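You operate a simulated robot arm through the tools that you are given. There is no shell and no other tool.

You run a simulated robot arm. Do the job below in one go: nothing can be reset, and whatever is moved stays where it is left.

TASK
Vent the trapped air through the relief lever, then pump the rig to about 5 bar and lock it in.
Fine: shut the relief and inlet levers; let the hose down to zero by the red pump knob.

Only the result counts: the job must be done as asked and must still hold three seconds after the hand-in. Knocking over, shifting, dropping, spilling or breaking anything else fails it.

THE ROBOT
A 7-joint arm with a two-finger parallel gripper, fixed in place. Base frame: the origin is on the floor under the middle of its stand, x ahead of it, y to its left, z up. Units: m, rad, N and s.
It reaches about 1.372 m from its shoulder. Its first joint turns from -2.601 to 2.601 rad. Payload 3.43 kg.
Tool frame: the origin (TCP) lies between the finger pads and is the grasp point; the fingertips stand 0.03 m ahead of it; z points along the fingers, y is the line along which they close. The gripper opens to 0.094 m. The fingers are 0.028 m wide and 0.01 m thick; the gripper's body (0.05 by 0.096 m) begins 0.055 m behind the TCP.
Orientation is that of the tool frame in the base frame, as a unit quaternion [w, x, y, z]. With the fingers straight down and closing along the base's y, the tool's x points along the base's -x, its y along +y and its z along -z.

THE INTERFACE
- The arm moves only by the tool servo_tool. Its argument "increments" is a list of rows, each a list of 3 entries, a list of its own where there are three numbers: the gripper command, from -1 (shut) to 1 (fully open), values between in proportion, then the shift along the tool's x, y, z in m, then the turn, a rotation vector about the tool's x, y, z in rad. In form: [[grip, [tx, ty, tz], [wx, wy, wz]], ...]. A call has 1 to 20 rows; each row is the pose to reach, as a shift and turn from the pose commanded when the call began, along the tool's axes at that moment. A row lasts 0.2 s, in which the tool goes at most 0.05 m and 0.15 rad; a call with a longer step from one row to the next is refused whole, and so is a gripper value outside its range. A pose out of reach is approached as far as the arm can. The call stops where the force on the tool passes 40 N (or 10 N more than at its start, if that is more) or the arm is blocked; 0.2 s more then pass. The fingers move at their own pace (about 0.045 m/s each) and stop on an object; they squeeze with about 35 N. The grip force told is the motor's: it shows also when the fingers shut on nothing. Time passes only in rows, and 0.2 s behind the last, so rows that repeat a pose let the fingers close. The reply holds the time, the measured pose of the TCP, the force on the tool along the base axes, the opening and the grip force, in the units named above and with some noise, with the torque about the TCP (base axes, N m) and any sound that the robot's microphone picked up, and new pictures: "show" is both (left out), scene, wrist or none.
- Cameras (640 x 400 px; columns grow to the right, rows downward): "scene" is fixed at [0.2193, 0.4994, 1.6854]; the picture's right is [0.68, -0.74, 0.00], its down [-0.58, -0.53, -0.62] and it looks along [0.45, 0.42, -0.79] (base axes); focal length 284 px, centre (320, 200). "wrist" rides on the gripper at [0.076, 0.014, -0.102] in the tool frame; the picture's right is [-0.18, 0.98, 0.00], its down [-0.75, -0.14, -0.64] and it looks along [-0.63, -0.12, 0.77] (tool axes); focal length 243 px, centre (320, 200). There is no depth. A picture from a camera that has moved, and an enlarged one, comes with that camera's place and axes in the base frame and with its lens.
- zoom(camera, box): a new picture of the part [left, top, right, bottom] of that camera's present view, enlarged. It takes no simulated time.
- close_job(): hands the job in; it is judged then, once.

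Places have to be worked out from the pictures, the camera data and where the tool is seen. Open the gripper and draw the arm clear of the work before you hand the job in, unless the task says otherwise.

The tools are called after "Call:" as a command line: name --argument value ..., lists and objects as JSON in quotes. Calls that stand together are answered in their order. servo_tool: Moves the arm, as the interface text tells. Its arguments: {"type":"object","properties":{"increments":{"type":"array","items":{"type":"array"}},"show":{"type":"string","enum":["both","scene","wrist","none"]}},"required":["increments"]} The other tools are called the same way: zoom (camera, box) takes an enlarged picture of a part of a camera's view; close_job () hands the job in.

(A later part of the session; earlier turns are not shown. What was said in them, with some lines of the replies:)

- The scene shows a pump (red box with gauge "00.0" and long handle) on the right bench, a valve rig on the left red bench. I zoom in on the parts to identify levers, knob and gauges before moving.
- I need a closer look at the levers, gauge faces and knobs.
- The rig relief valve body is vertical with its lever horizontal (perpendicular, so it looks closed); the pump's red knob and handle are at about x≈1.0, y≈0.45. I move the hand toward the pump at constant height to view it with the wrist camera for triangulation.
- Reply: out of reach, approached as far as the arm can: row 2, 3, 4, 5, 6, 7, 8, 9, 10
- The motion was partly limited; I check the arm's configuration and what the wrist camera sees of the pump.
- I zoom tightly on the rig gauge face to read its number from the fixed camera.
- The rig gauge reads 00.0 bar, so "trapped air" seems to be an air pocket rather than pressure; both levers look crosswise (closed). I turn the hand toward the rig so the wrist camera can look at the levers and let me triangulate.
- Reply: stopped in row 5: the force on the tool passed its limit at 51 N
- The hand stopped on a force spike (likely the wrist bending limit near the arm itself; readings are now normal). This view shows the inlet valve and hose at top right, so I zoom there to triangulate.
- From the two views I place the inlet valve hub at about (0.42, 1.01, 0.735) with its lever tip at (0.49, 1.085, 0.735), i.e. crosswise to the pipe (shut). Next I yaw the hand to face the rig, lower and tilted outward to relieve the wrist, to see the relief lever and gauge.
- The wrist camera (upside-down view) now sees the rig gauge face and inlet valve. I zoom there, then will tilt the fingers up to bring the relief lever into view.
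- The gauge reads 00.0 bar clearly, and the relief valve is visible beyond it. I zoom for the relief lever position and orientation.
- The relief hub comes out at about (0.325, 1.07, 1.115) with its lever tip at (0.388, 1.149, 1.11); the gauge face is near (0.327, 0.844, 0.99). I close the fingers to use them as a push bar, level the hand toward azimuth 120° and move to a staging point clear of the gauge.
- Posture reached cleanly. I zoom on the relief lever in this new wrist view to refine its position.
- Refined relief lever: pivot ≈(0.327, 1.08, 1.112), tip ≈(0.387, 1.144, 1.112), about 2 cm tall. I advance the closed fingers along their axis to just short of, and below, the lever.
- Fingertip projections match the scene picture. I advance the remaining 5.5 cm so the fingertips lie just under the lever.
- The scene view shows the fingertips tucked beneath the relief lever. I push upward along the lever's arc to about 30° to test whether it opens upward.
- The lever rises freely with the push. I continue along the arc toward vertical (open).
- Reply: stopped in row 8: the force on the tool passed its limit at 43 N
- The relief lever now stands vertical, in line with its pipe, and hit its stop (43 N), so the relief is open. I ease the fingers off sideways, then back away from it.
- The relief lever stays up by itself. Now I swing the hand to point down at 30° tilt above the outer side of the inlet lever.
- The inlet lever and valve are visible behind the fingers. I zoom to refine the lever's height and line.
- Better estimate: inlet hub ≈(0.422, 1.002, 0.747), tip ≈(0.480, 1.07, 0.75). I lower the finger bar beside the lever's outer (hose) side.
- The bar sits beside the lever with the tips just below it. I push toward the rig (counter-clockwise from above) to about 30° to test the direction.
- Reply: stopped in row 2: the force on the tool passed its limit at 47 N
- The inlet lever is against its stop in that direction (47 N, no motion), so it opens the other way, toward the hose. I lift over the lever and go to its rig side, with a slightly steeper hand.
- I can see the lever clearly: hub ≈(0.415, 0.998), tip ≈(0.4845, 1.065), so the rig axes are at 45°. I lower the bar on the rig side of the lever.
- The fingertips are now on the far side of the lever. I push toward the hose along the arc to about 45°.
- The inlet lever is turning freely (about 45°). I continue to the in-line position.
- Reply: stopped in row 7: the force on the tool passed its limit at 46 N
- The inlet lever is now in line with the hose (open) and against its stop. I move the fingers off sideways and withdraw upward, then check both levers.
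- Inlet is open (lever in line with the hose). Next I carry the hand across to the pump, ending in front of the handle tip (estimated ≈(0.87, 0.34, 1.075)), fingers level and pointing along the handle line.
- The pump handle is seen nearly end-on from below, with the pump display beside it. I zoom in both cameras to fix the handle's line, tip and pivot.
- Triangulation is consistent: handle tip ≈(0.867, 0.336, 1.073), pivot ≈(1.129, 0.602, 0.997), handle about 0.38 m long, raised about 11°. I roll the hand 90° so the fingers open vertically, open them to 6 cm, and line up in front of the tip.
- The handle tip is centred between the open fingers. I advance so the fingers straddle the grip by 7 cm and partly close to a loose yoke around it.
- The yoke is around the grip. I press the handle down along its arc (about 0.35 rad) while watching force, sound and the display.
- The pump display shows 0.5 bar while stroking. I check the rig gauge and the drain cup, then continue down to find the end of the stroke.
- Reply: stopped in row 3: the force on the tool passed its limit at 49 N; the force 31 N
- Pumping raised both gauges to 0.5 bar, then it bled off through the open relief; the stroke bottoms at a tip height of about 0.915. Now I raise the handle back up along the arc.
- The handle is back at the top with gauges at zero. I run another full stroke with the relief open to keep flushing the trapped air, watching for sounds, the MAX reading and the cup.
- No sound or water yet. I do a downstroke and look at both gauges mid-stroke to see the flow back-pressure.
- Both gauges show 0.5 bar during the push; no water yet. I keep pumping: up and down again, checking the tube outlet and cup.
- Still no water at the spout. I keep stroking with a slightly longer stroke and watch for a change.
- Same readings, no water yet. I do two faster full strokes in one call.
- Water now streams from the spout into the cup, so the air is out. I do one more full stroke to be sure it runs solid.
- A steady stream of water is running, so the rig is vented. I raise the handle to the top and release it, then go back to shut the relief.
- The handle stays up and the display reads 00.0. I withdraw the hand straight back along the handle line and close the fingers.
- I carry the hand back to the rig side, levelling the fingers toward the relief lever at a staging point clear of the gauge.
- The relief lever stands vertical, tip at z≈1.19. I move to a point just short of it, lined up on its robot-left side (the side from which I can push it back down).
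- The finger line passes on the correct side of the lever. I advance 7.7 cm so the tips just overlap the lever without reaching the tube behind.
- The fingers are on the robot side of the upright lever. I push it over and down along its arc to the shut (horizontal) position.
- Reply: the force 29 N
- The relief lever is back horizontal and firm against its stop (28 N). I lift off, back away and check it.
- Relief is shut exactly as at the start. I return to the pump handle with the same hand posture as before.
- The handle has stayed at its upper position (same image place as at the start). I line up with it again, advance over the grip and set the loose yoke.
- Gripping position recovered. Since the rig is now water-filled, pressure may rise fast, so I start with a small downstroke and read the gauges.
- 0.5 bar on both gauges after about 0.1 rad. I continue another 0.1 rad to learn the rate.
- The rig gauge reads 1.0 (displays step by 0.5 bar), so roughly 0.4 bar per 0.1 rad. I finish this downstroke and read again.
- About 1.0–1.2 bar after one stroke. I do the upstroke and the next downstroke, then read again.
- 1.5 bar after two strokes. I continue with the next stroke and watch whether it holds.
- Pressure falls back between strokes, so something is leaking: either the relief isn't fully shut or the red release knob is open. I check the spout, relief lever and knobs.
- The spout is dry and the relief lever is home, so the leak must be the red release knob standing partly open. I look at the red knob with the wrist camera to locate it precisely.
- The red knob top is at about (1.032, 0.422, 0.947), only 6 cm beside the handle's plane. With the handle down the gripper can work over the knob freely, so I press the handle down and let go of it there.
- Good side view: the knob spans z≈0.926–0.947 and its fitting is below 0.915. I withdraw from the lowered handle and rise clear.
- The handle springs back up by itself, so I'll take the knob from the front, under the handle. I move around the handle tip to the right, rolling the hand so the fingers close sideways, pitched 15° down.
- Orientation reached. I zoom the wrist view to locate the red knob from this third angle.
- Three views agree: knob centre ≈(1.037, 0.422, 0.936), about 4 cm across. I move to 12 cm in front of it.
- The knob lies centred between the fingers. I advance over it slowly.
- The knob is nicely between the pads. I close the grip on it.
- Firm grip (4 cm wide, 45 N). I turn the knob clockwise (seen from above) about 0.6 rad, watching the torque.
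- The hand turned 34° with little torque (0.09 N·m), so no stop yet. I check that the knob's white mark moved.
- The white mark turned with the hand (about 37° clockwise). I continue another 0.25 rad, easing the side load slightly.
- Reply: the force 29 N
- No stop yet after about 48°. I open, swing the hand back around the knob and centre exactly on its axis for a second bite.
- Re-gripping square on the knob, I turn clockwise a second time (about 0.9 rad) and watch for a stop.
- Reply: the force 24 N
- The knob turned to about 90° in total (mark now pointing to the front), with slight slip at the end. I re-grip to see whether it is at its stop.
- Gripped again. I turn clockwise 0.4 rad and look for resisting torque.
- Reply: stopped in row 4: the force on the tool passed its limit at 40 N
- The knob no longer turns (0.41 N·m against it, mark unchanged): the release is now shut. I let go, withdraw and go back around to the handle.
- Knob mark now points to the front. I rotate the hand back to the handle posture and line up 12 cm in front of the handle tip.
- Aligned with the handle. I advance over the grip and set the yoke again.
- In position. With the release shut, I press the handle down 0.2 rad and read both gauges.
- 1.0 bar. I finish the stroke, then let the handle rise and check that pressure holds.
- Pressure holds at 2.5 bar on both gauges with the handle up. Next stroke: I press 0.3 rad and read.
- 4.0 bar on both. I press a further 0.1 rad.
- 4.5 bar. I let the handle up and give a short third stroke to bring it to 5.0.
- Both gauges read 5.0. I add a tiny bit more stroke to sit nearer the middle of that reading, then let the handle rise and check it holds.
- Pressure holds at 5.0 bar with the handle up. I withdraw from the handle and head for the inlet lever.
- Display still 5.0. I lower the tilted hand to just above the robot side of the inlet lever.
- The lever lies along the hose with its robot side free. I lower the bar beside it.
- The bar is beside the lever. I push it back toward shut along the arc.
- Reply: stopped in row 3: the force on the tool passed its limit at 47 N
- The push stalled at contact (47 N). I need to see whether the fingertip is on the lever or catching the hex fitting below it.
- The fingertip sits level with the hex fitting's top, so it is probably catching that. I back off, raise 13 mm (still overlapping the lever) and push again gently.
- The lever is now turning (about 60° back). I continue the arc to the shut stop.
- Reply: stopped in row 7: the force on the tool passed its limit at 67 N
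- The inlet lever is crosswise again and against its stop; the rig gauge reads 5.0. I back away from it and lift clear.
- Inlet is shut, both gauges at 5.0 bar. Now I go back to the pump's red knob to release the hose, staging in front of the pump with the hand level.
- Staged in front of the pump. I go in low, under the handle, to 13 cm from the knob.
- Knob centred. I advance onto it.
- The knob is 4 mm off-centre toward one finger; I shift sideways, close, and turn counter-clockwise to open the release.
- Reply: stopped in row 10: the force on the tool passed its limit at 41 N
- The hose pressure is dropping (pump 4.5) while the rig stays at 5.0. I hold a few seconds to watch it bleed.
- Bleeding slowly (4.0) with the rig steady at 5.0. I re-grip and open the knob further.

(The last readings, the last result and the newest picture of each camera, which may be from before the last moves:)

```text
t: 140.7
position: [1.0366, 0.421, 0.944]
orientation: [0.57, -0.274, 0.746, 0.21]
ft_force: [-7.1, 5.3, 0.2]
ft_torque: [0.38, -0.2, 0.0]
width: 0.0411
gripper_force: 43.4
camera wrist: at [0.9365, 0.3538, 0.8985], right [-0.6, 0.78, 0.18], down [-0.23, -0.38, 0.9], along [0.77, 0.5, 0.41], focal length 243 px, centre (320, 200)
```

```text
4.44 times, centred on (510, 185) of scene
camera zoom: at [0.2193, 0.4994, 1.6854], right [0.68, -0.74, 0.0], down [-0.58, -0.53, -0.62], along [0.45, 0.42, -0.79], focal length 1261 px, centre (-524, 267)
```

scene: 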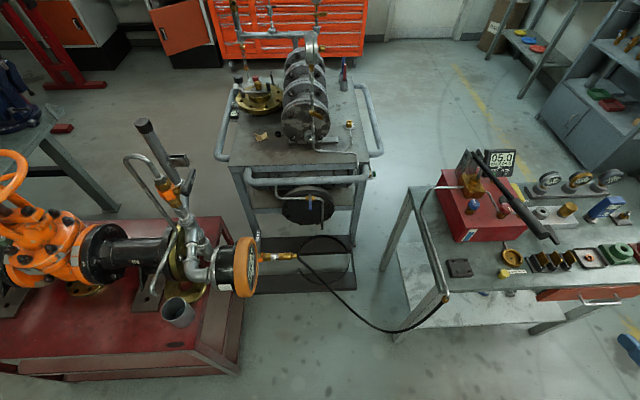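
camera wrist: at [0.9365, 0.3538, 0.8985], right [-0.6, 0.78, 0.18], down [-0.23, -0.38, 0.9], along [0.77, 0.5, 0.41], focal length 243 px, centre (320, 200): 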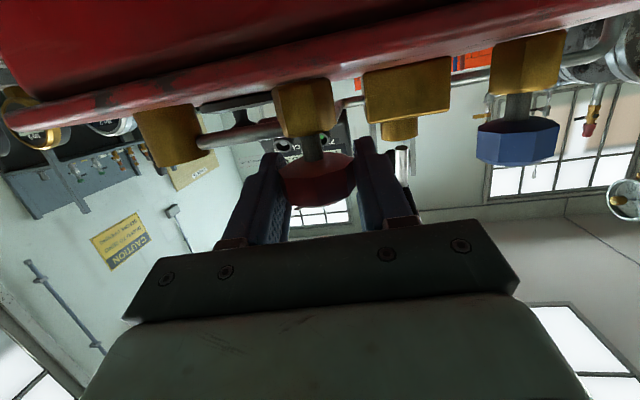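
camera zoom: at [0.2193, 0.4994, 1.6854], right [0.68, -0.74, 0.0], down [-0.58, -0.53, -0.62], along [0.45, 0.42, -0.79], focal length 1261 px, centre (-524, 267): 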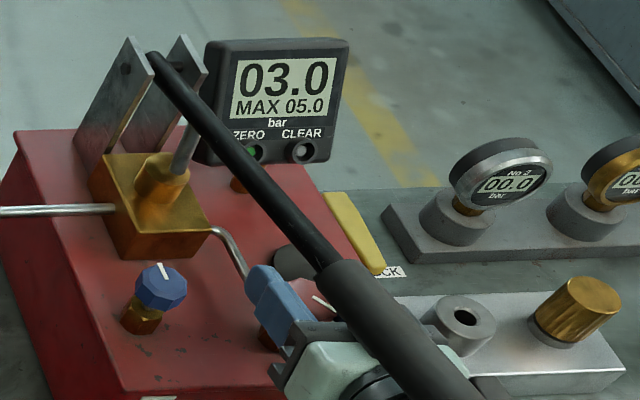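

3.0 bar and falling. I turn the knob counter-clockwise another 0.8 rad.

Call:
servo_tool --increments '[[-1, [0, 0, 0], [-0.0966, 0, -0.0259]], [-1, [0, 0, 0], [-0.1932, 0, -0.0518]], [-1, [0, 0, 0], [-0.2898, 0, -0.0776]], [-1, [0, 0, 0], [-0.3864, 0, -0.1035]], [-1, [0, 0, 0], [-0.483, 0, -0.1294]], [-1, [0, 0, 0], [-0.5796, 0, -0.1553]], [-1, [0, 0, 0], [-0.6762, 0, -0.1812]], [-1, [0, 0, 0], [-0.7728, 0, -0.207]]]' --show "none"

Call:
zoom --camera "scene" --box '[470, 140, 550, 230]'

Call:
zoom --camera "scene" --box '[236, 236, 276, 286]'

```text
t: 142.5
position: [1.0358, 0.4202, 0.9454]
orientation: [0.442, -0.543, 0.58, 0.416]
ft_force: [-17.0, 9.9, -6.8]
ft_torque: [0.3, 0.05, 0.0]
width: 0.0412
gripper_force: 44.5
```

```text
4.44 times, centred on (510, 185) of scene
camera zoom: at [0.2193, 0.4994, 1.6854], right [0.68, -0.74, 0.0], down [-0.58, -0.53, -0.62], along [0.45, 0.42, -0.79], focal length 1261 px, centre (-524, 267)
```

zoom: 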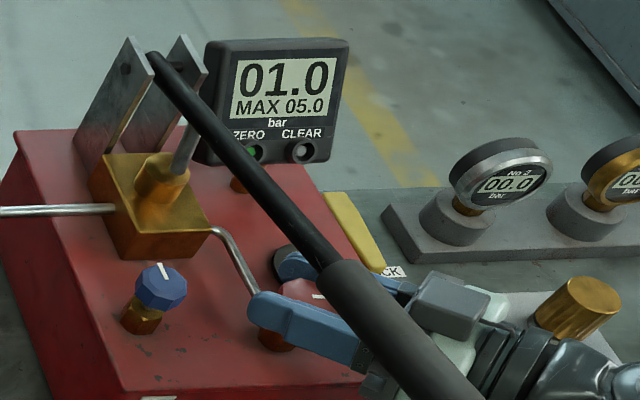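

```text
8.00 times, centred on (256, 261) of scene
camera zoom: at [0.2193, 0.4994, 1.6854], right [0.68, -0.74, 0.0], down [-0.58, -0.53, -0.62], along [0.45, 0.42, -0.79], focal length 2270 px, centre (832, -288)
```

zoom: 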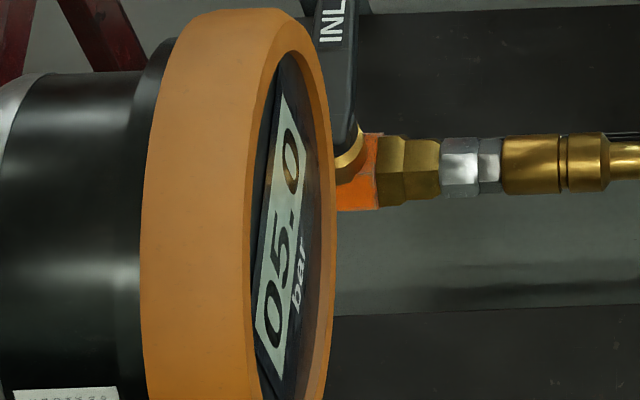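

Hose down to 1.0 and falling fast; rig still 5.0. I release the knob and withdraw from it.

Call:
servo_tool --increments '[[0.489, [0, 0, 0], [0, 0, 0]], [0.489, [0, 0, 0], [0, 0, 0]], [0.489, [0, 0, -0.03], [0, 0, 0]], [0.489, [0, 0, -0.07], [0, 0, 0]], [0.489, [0, 0, -0.11], [0, 0, 0]], [0.489, [0, 0, -0.15], [0, 0, 0]], [0.489, [0, 0.02, -0.19], [0, 0, 0]], [0.489, [0, 0.04, -0.23], [0, 0, 0]], [0.489, [0, 0.06, -0.27], [0, 0, 0]]]' --show "both"

Call:
zoom --camera "scene" --box '[450, 140, 570, 240]'

Call:
zoom --camera "scene" --box '[236, 236, 276, 286]'

```text
t: 144.5
position: [0.9594, 0.1656, 1.0143]
orientation: [0.443, -0.542, 0.581, 0.416]
ft_force: [0.4, 0.7, 0.1]
ft_torque: [-0.03, 0.0, -0.02]
width: 0.0699
gripper_force: 0.0
camera wrist: at [0.9376, 0.0465, 0.9686], right [-0.98, 0.11, 0.18], down [0.11, -0.43, 0.89], along [0.18, 0.9, 0.41], focal length 243 px, centre (320, 200)
```

scene: 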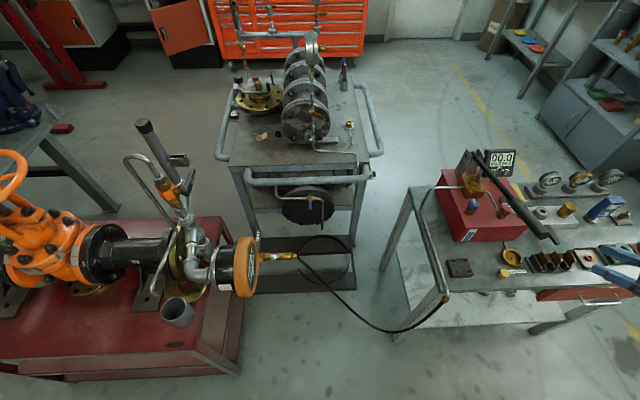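
wrist: 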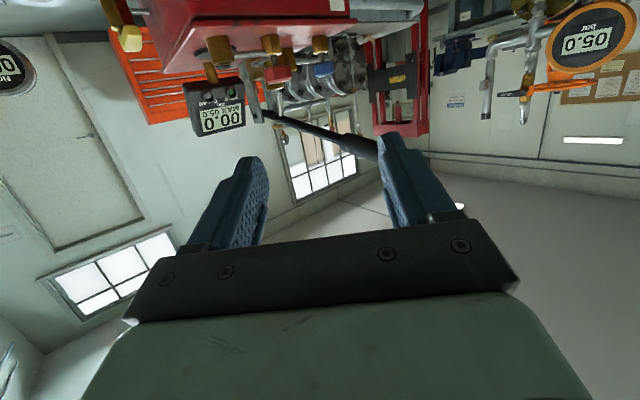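

```text
4.00 times, centred on (510, 190) of scene
camera zoom: at [0.2193, 0.4994, 1.6854], right [0.68, -0.74, 0.0], down [-0.58, -0.53, -0.62], along [0.45, 0.42, -0.79], focal length 1135 px, centre (-440, 240)
```

zoom: 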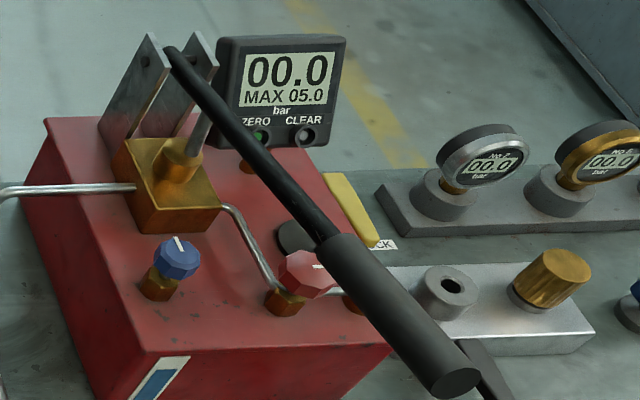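

```text
8.00 times, centred on (256, 261) of scene
camera zoom: at [0.2193, 0.4994, 1.6854], right [0.68, -0.74, 0.0], down [-0.58, -0.53, -0.62], along [0.45, 0.42, -0.79], focal length 2270 px, centre (832, -288)
```

zoom: 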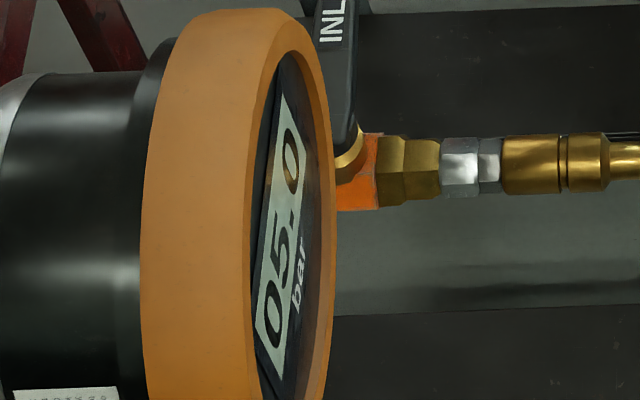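

The hose reads 00.0 and the rig holds 5.0. I draw the arm back clear with the gripper open and wait to see that everything holds.

Call:
servo_tool --increments '[[1, [-0.0138, 0.0289, -0.023], [0, 0, 0]], [1, [-0.0276, 0.0578, -0.046], [0, 0, 0]], [1, [-0.0414, 0.0867, -0.069], [0, 0, 0]], [1, [-0.0551, 0.1157, -0.0919], [0, 0, 0]], [1, [-0.0689, 0.1446, -0.1149], [0, 0, 0]], [1, [-0.0827, 0.1735, -0.1379], [0, 0, 0]], [1, [-0.0965, 0.2024, -0.1609], [0, 0, 0]], [1, [-0.0965, 0.2024, -0.1609], [0, 0, 0]], [1, [-0.0965, 0.2024, -0.1609], [0, 0, 0]], [1, [-0.0965, 0.2024, -0.1609], [0, 0, 0]], [1, [-0.0965, 0.2024, -0.1609], [0, 0, 0]], [1, [-0.0965, 0.2024, -0.1609], [0, 0, 0]], [1, [-0.0965, 0.2024, -0.1609], [0, 0, 0]], [1, [-0.0965, 0.2024, -0.1609], [0, 0, 0]], [1, [-0.0965, 0.2024, -0.1609], [0, 0, 0]], [1, [-0.0965, 0.2024, -0.1609], [0, 0, 0]], [1, [-0.0965, 0.2024, -0.1609], [0, 0, 0]], [1, [-0.0965, 0.2024, -0.1609], [0, 0, 0]]]' --show "scene"

Call:
zoom --camera "scene" --box '[450, 140, 570, 240]'

Call:
zoom --camera "scene" --box '[236, 236, 276, 286]'

Call:
zoom --camera "scene" --box '[120, 140, 300, 340]'

```text
t: 148.3
position: [0.7486, 0.0462, 1.1541]
orientation: [0.443, -0.542, 0.581, 0.415]
ft_force: [0.4, -0.5, 0.0]
ft_torque: [0.02, 0.0, 0.01]
width: 0.094
gripper_force: 0.0
```

scene: 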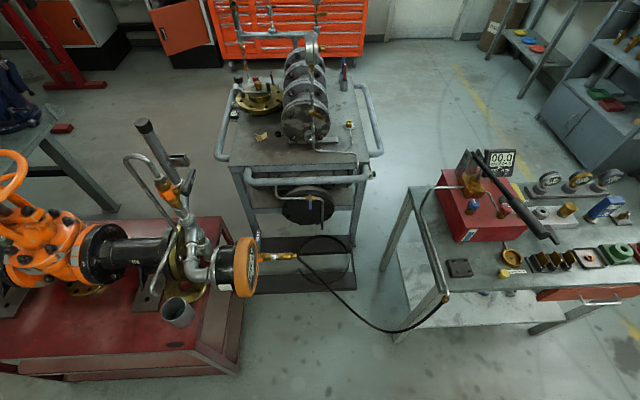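

```text
4.00 times, centred on (510, 190) of scene
camera zoom: at [0.2193, 0.4994, 1.6854], right [0.68, -0.74, 0.0], down [-0.58, -0.53, -0.62], along [0.45, 0.42, -0.79], focal length 1135 px, centre (-440, 240)
```

zoom: 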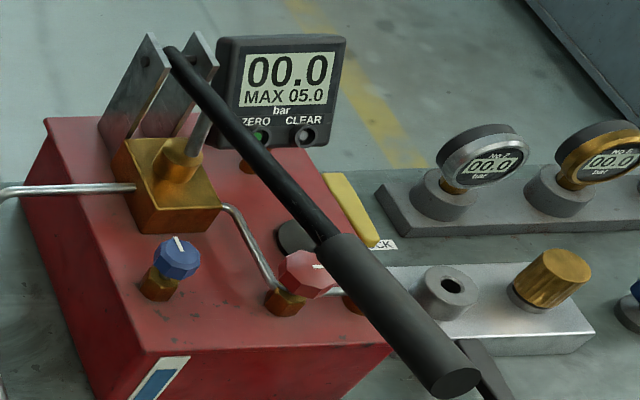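

```text
8.00 times, centred on (256, 261) of scene
camera zoom: at [0.2193, 0.4994, 1.6854], right [0.68, -0.74, 0.0], down [-0.58, -0.53, -0.62], along [0.45, 0.42, -0.79], focal length 2270 px, centre (832, -288)
```

zoom: 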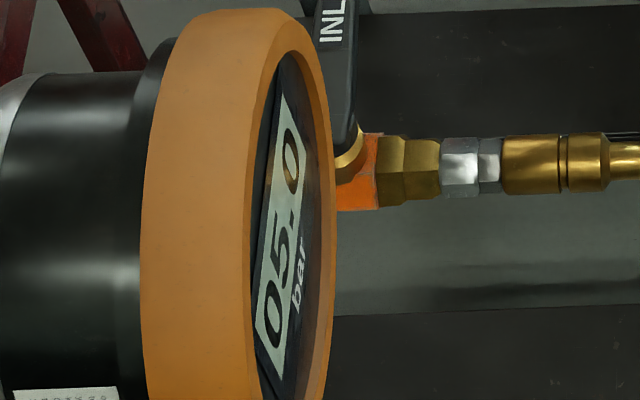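

```text
2.00 times, centred on (210, 240) of scene
camera zoom: at [0.2193, 0.4994, 1.6854], right [0.68, -0.74, 0.0], down [-0.58, -0.53, -0.62], along [0.45, 0.42, -0.79], focal length 568 px, centre (540, 120)
```

zoom: 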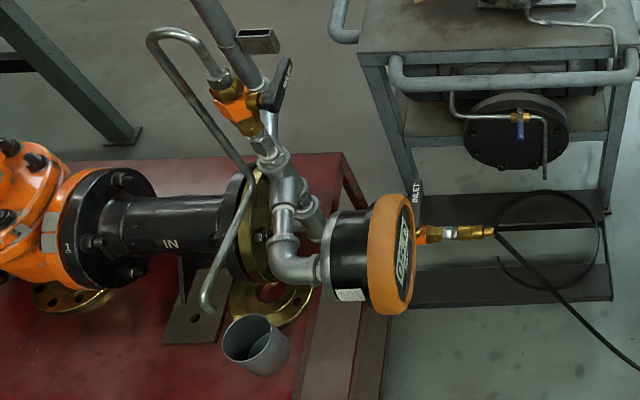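

The final state is as asked. The rig holds 5.0 bar with the relief and inlet levers crosswise (shut), and the hose and pump read 00.0 with the release open. Nothing else has moved, and the arm is clear with the gripper open. I hand the job in.

Call:
close_job

```text
The job is handed in.
```

I've handed the job in. The rig is vented, pumped to 5.0 bar and locked in, and the hose is down to zero. I don't have the judge's result yet.

- **Venting:** I opened the relief and inlet levers and pumped until a steady stream of water ran from the spout into the cup. Then I shut the relief lever against its stop.
- **Leaking release knob:** My first attempt to build pressure bled away because the red pump knob had been standing partly open. I turned it clockwise until it stopped.
- **Pumping:** After that the pressure held between strokes, and both gauges reached 5.0 bar. The displays only step by 0.5 bar, so the true value is somewhere near 5.
- **Locking in:** I shut the inlet lever against its stop, then turned the red knob back counter-clockwise to empty the hose.
- **Last check before hand-in:** With the arm drawn back and the gripper open, I watched for a few seconds. The rig gauge stayed at 5.0 and the pump gauge at 00.0. Both levers were crosswise, and I saw nothing else moved or spilled.

During the work the arm reached its force limit several times, mostly against lever and knob stops. One stop, early on in open air, I couldn't explain. None of them showed any visible damage.
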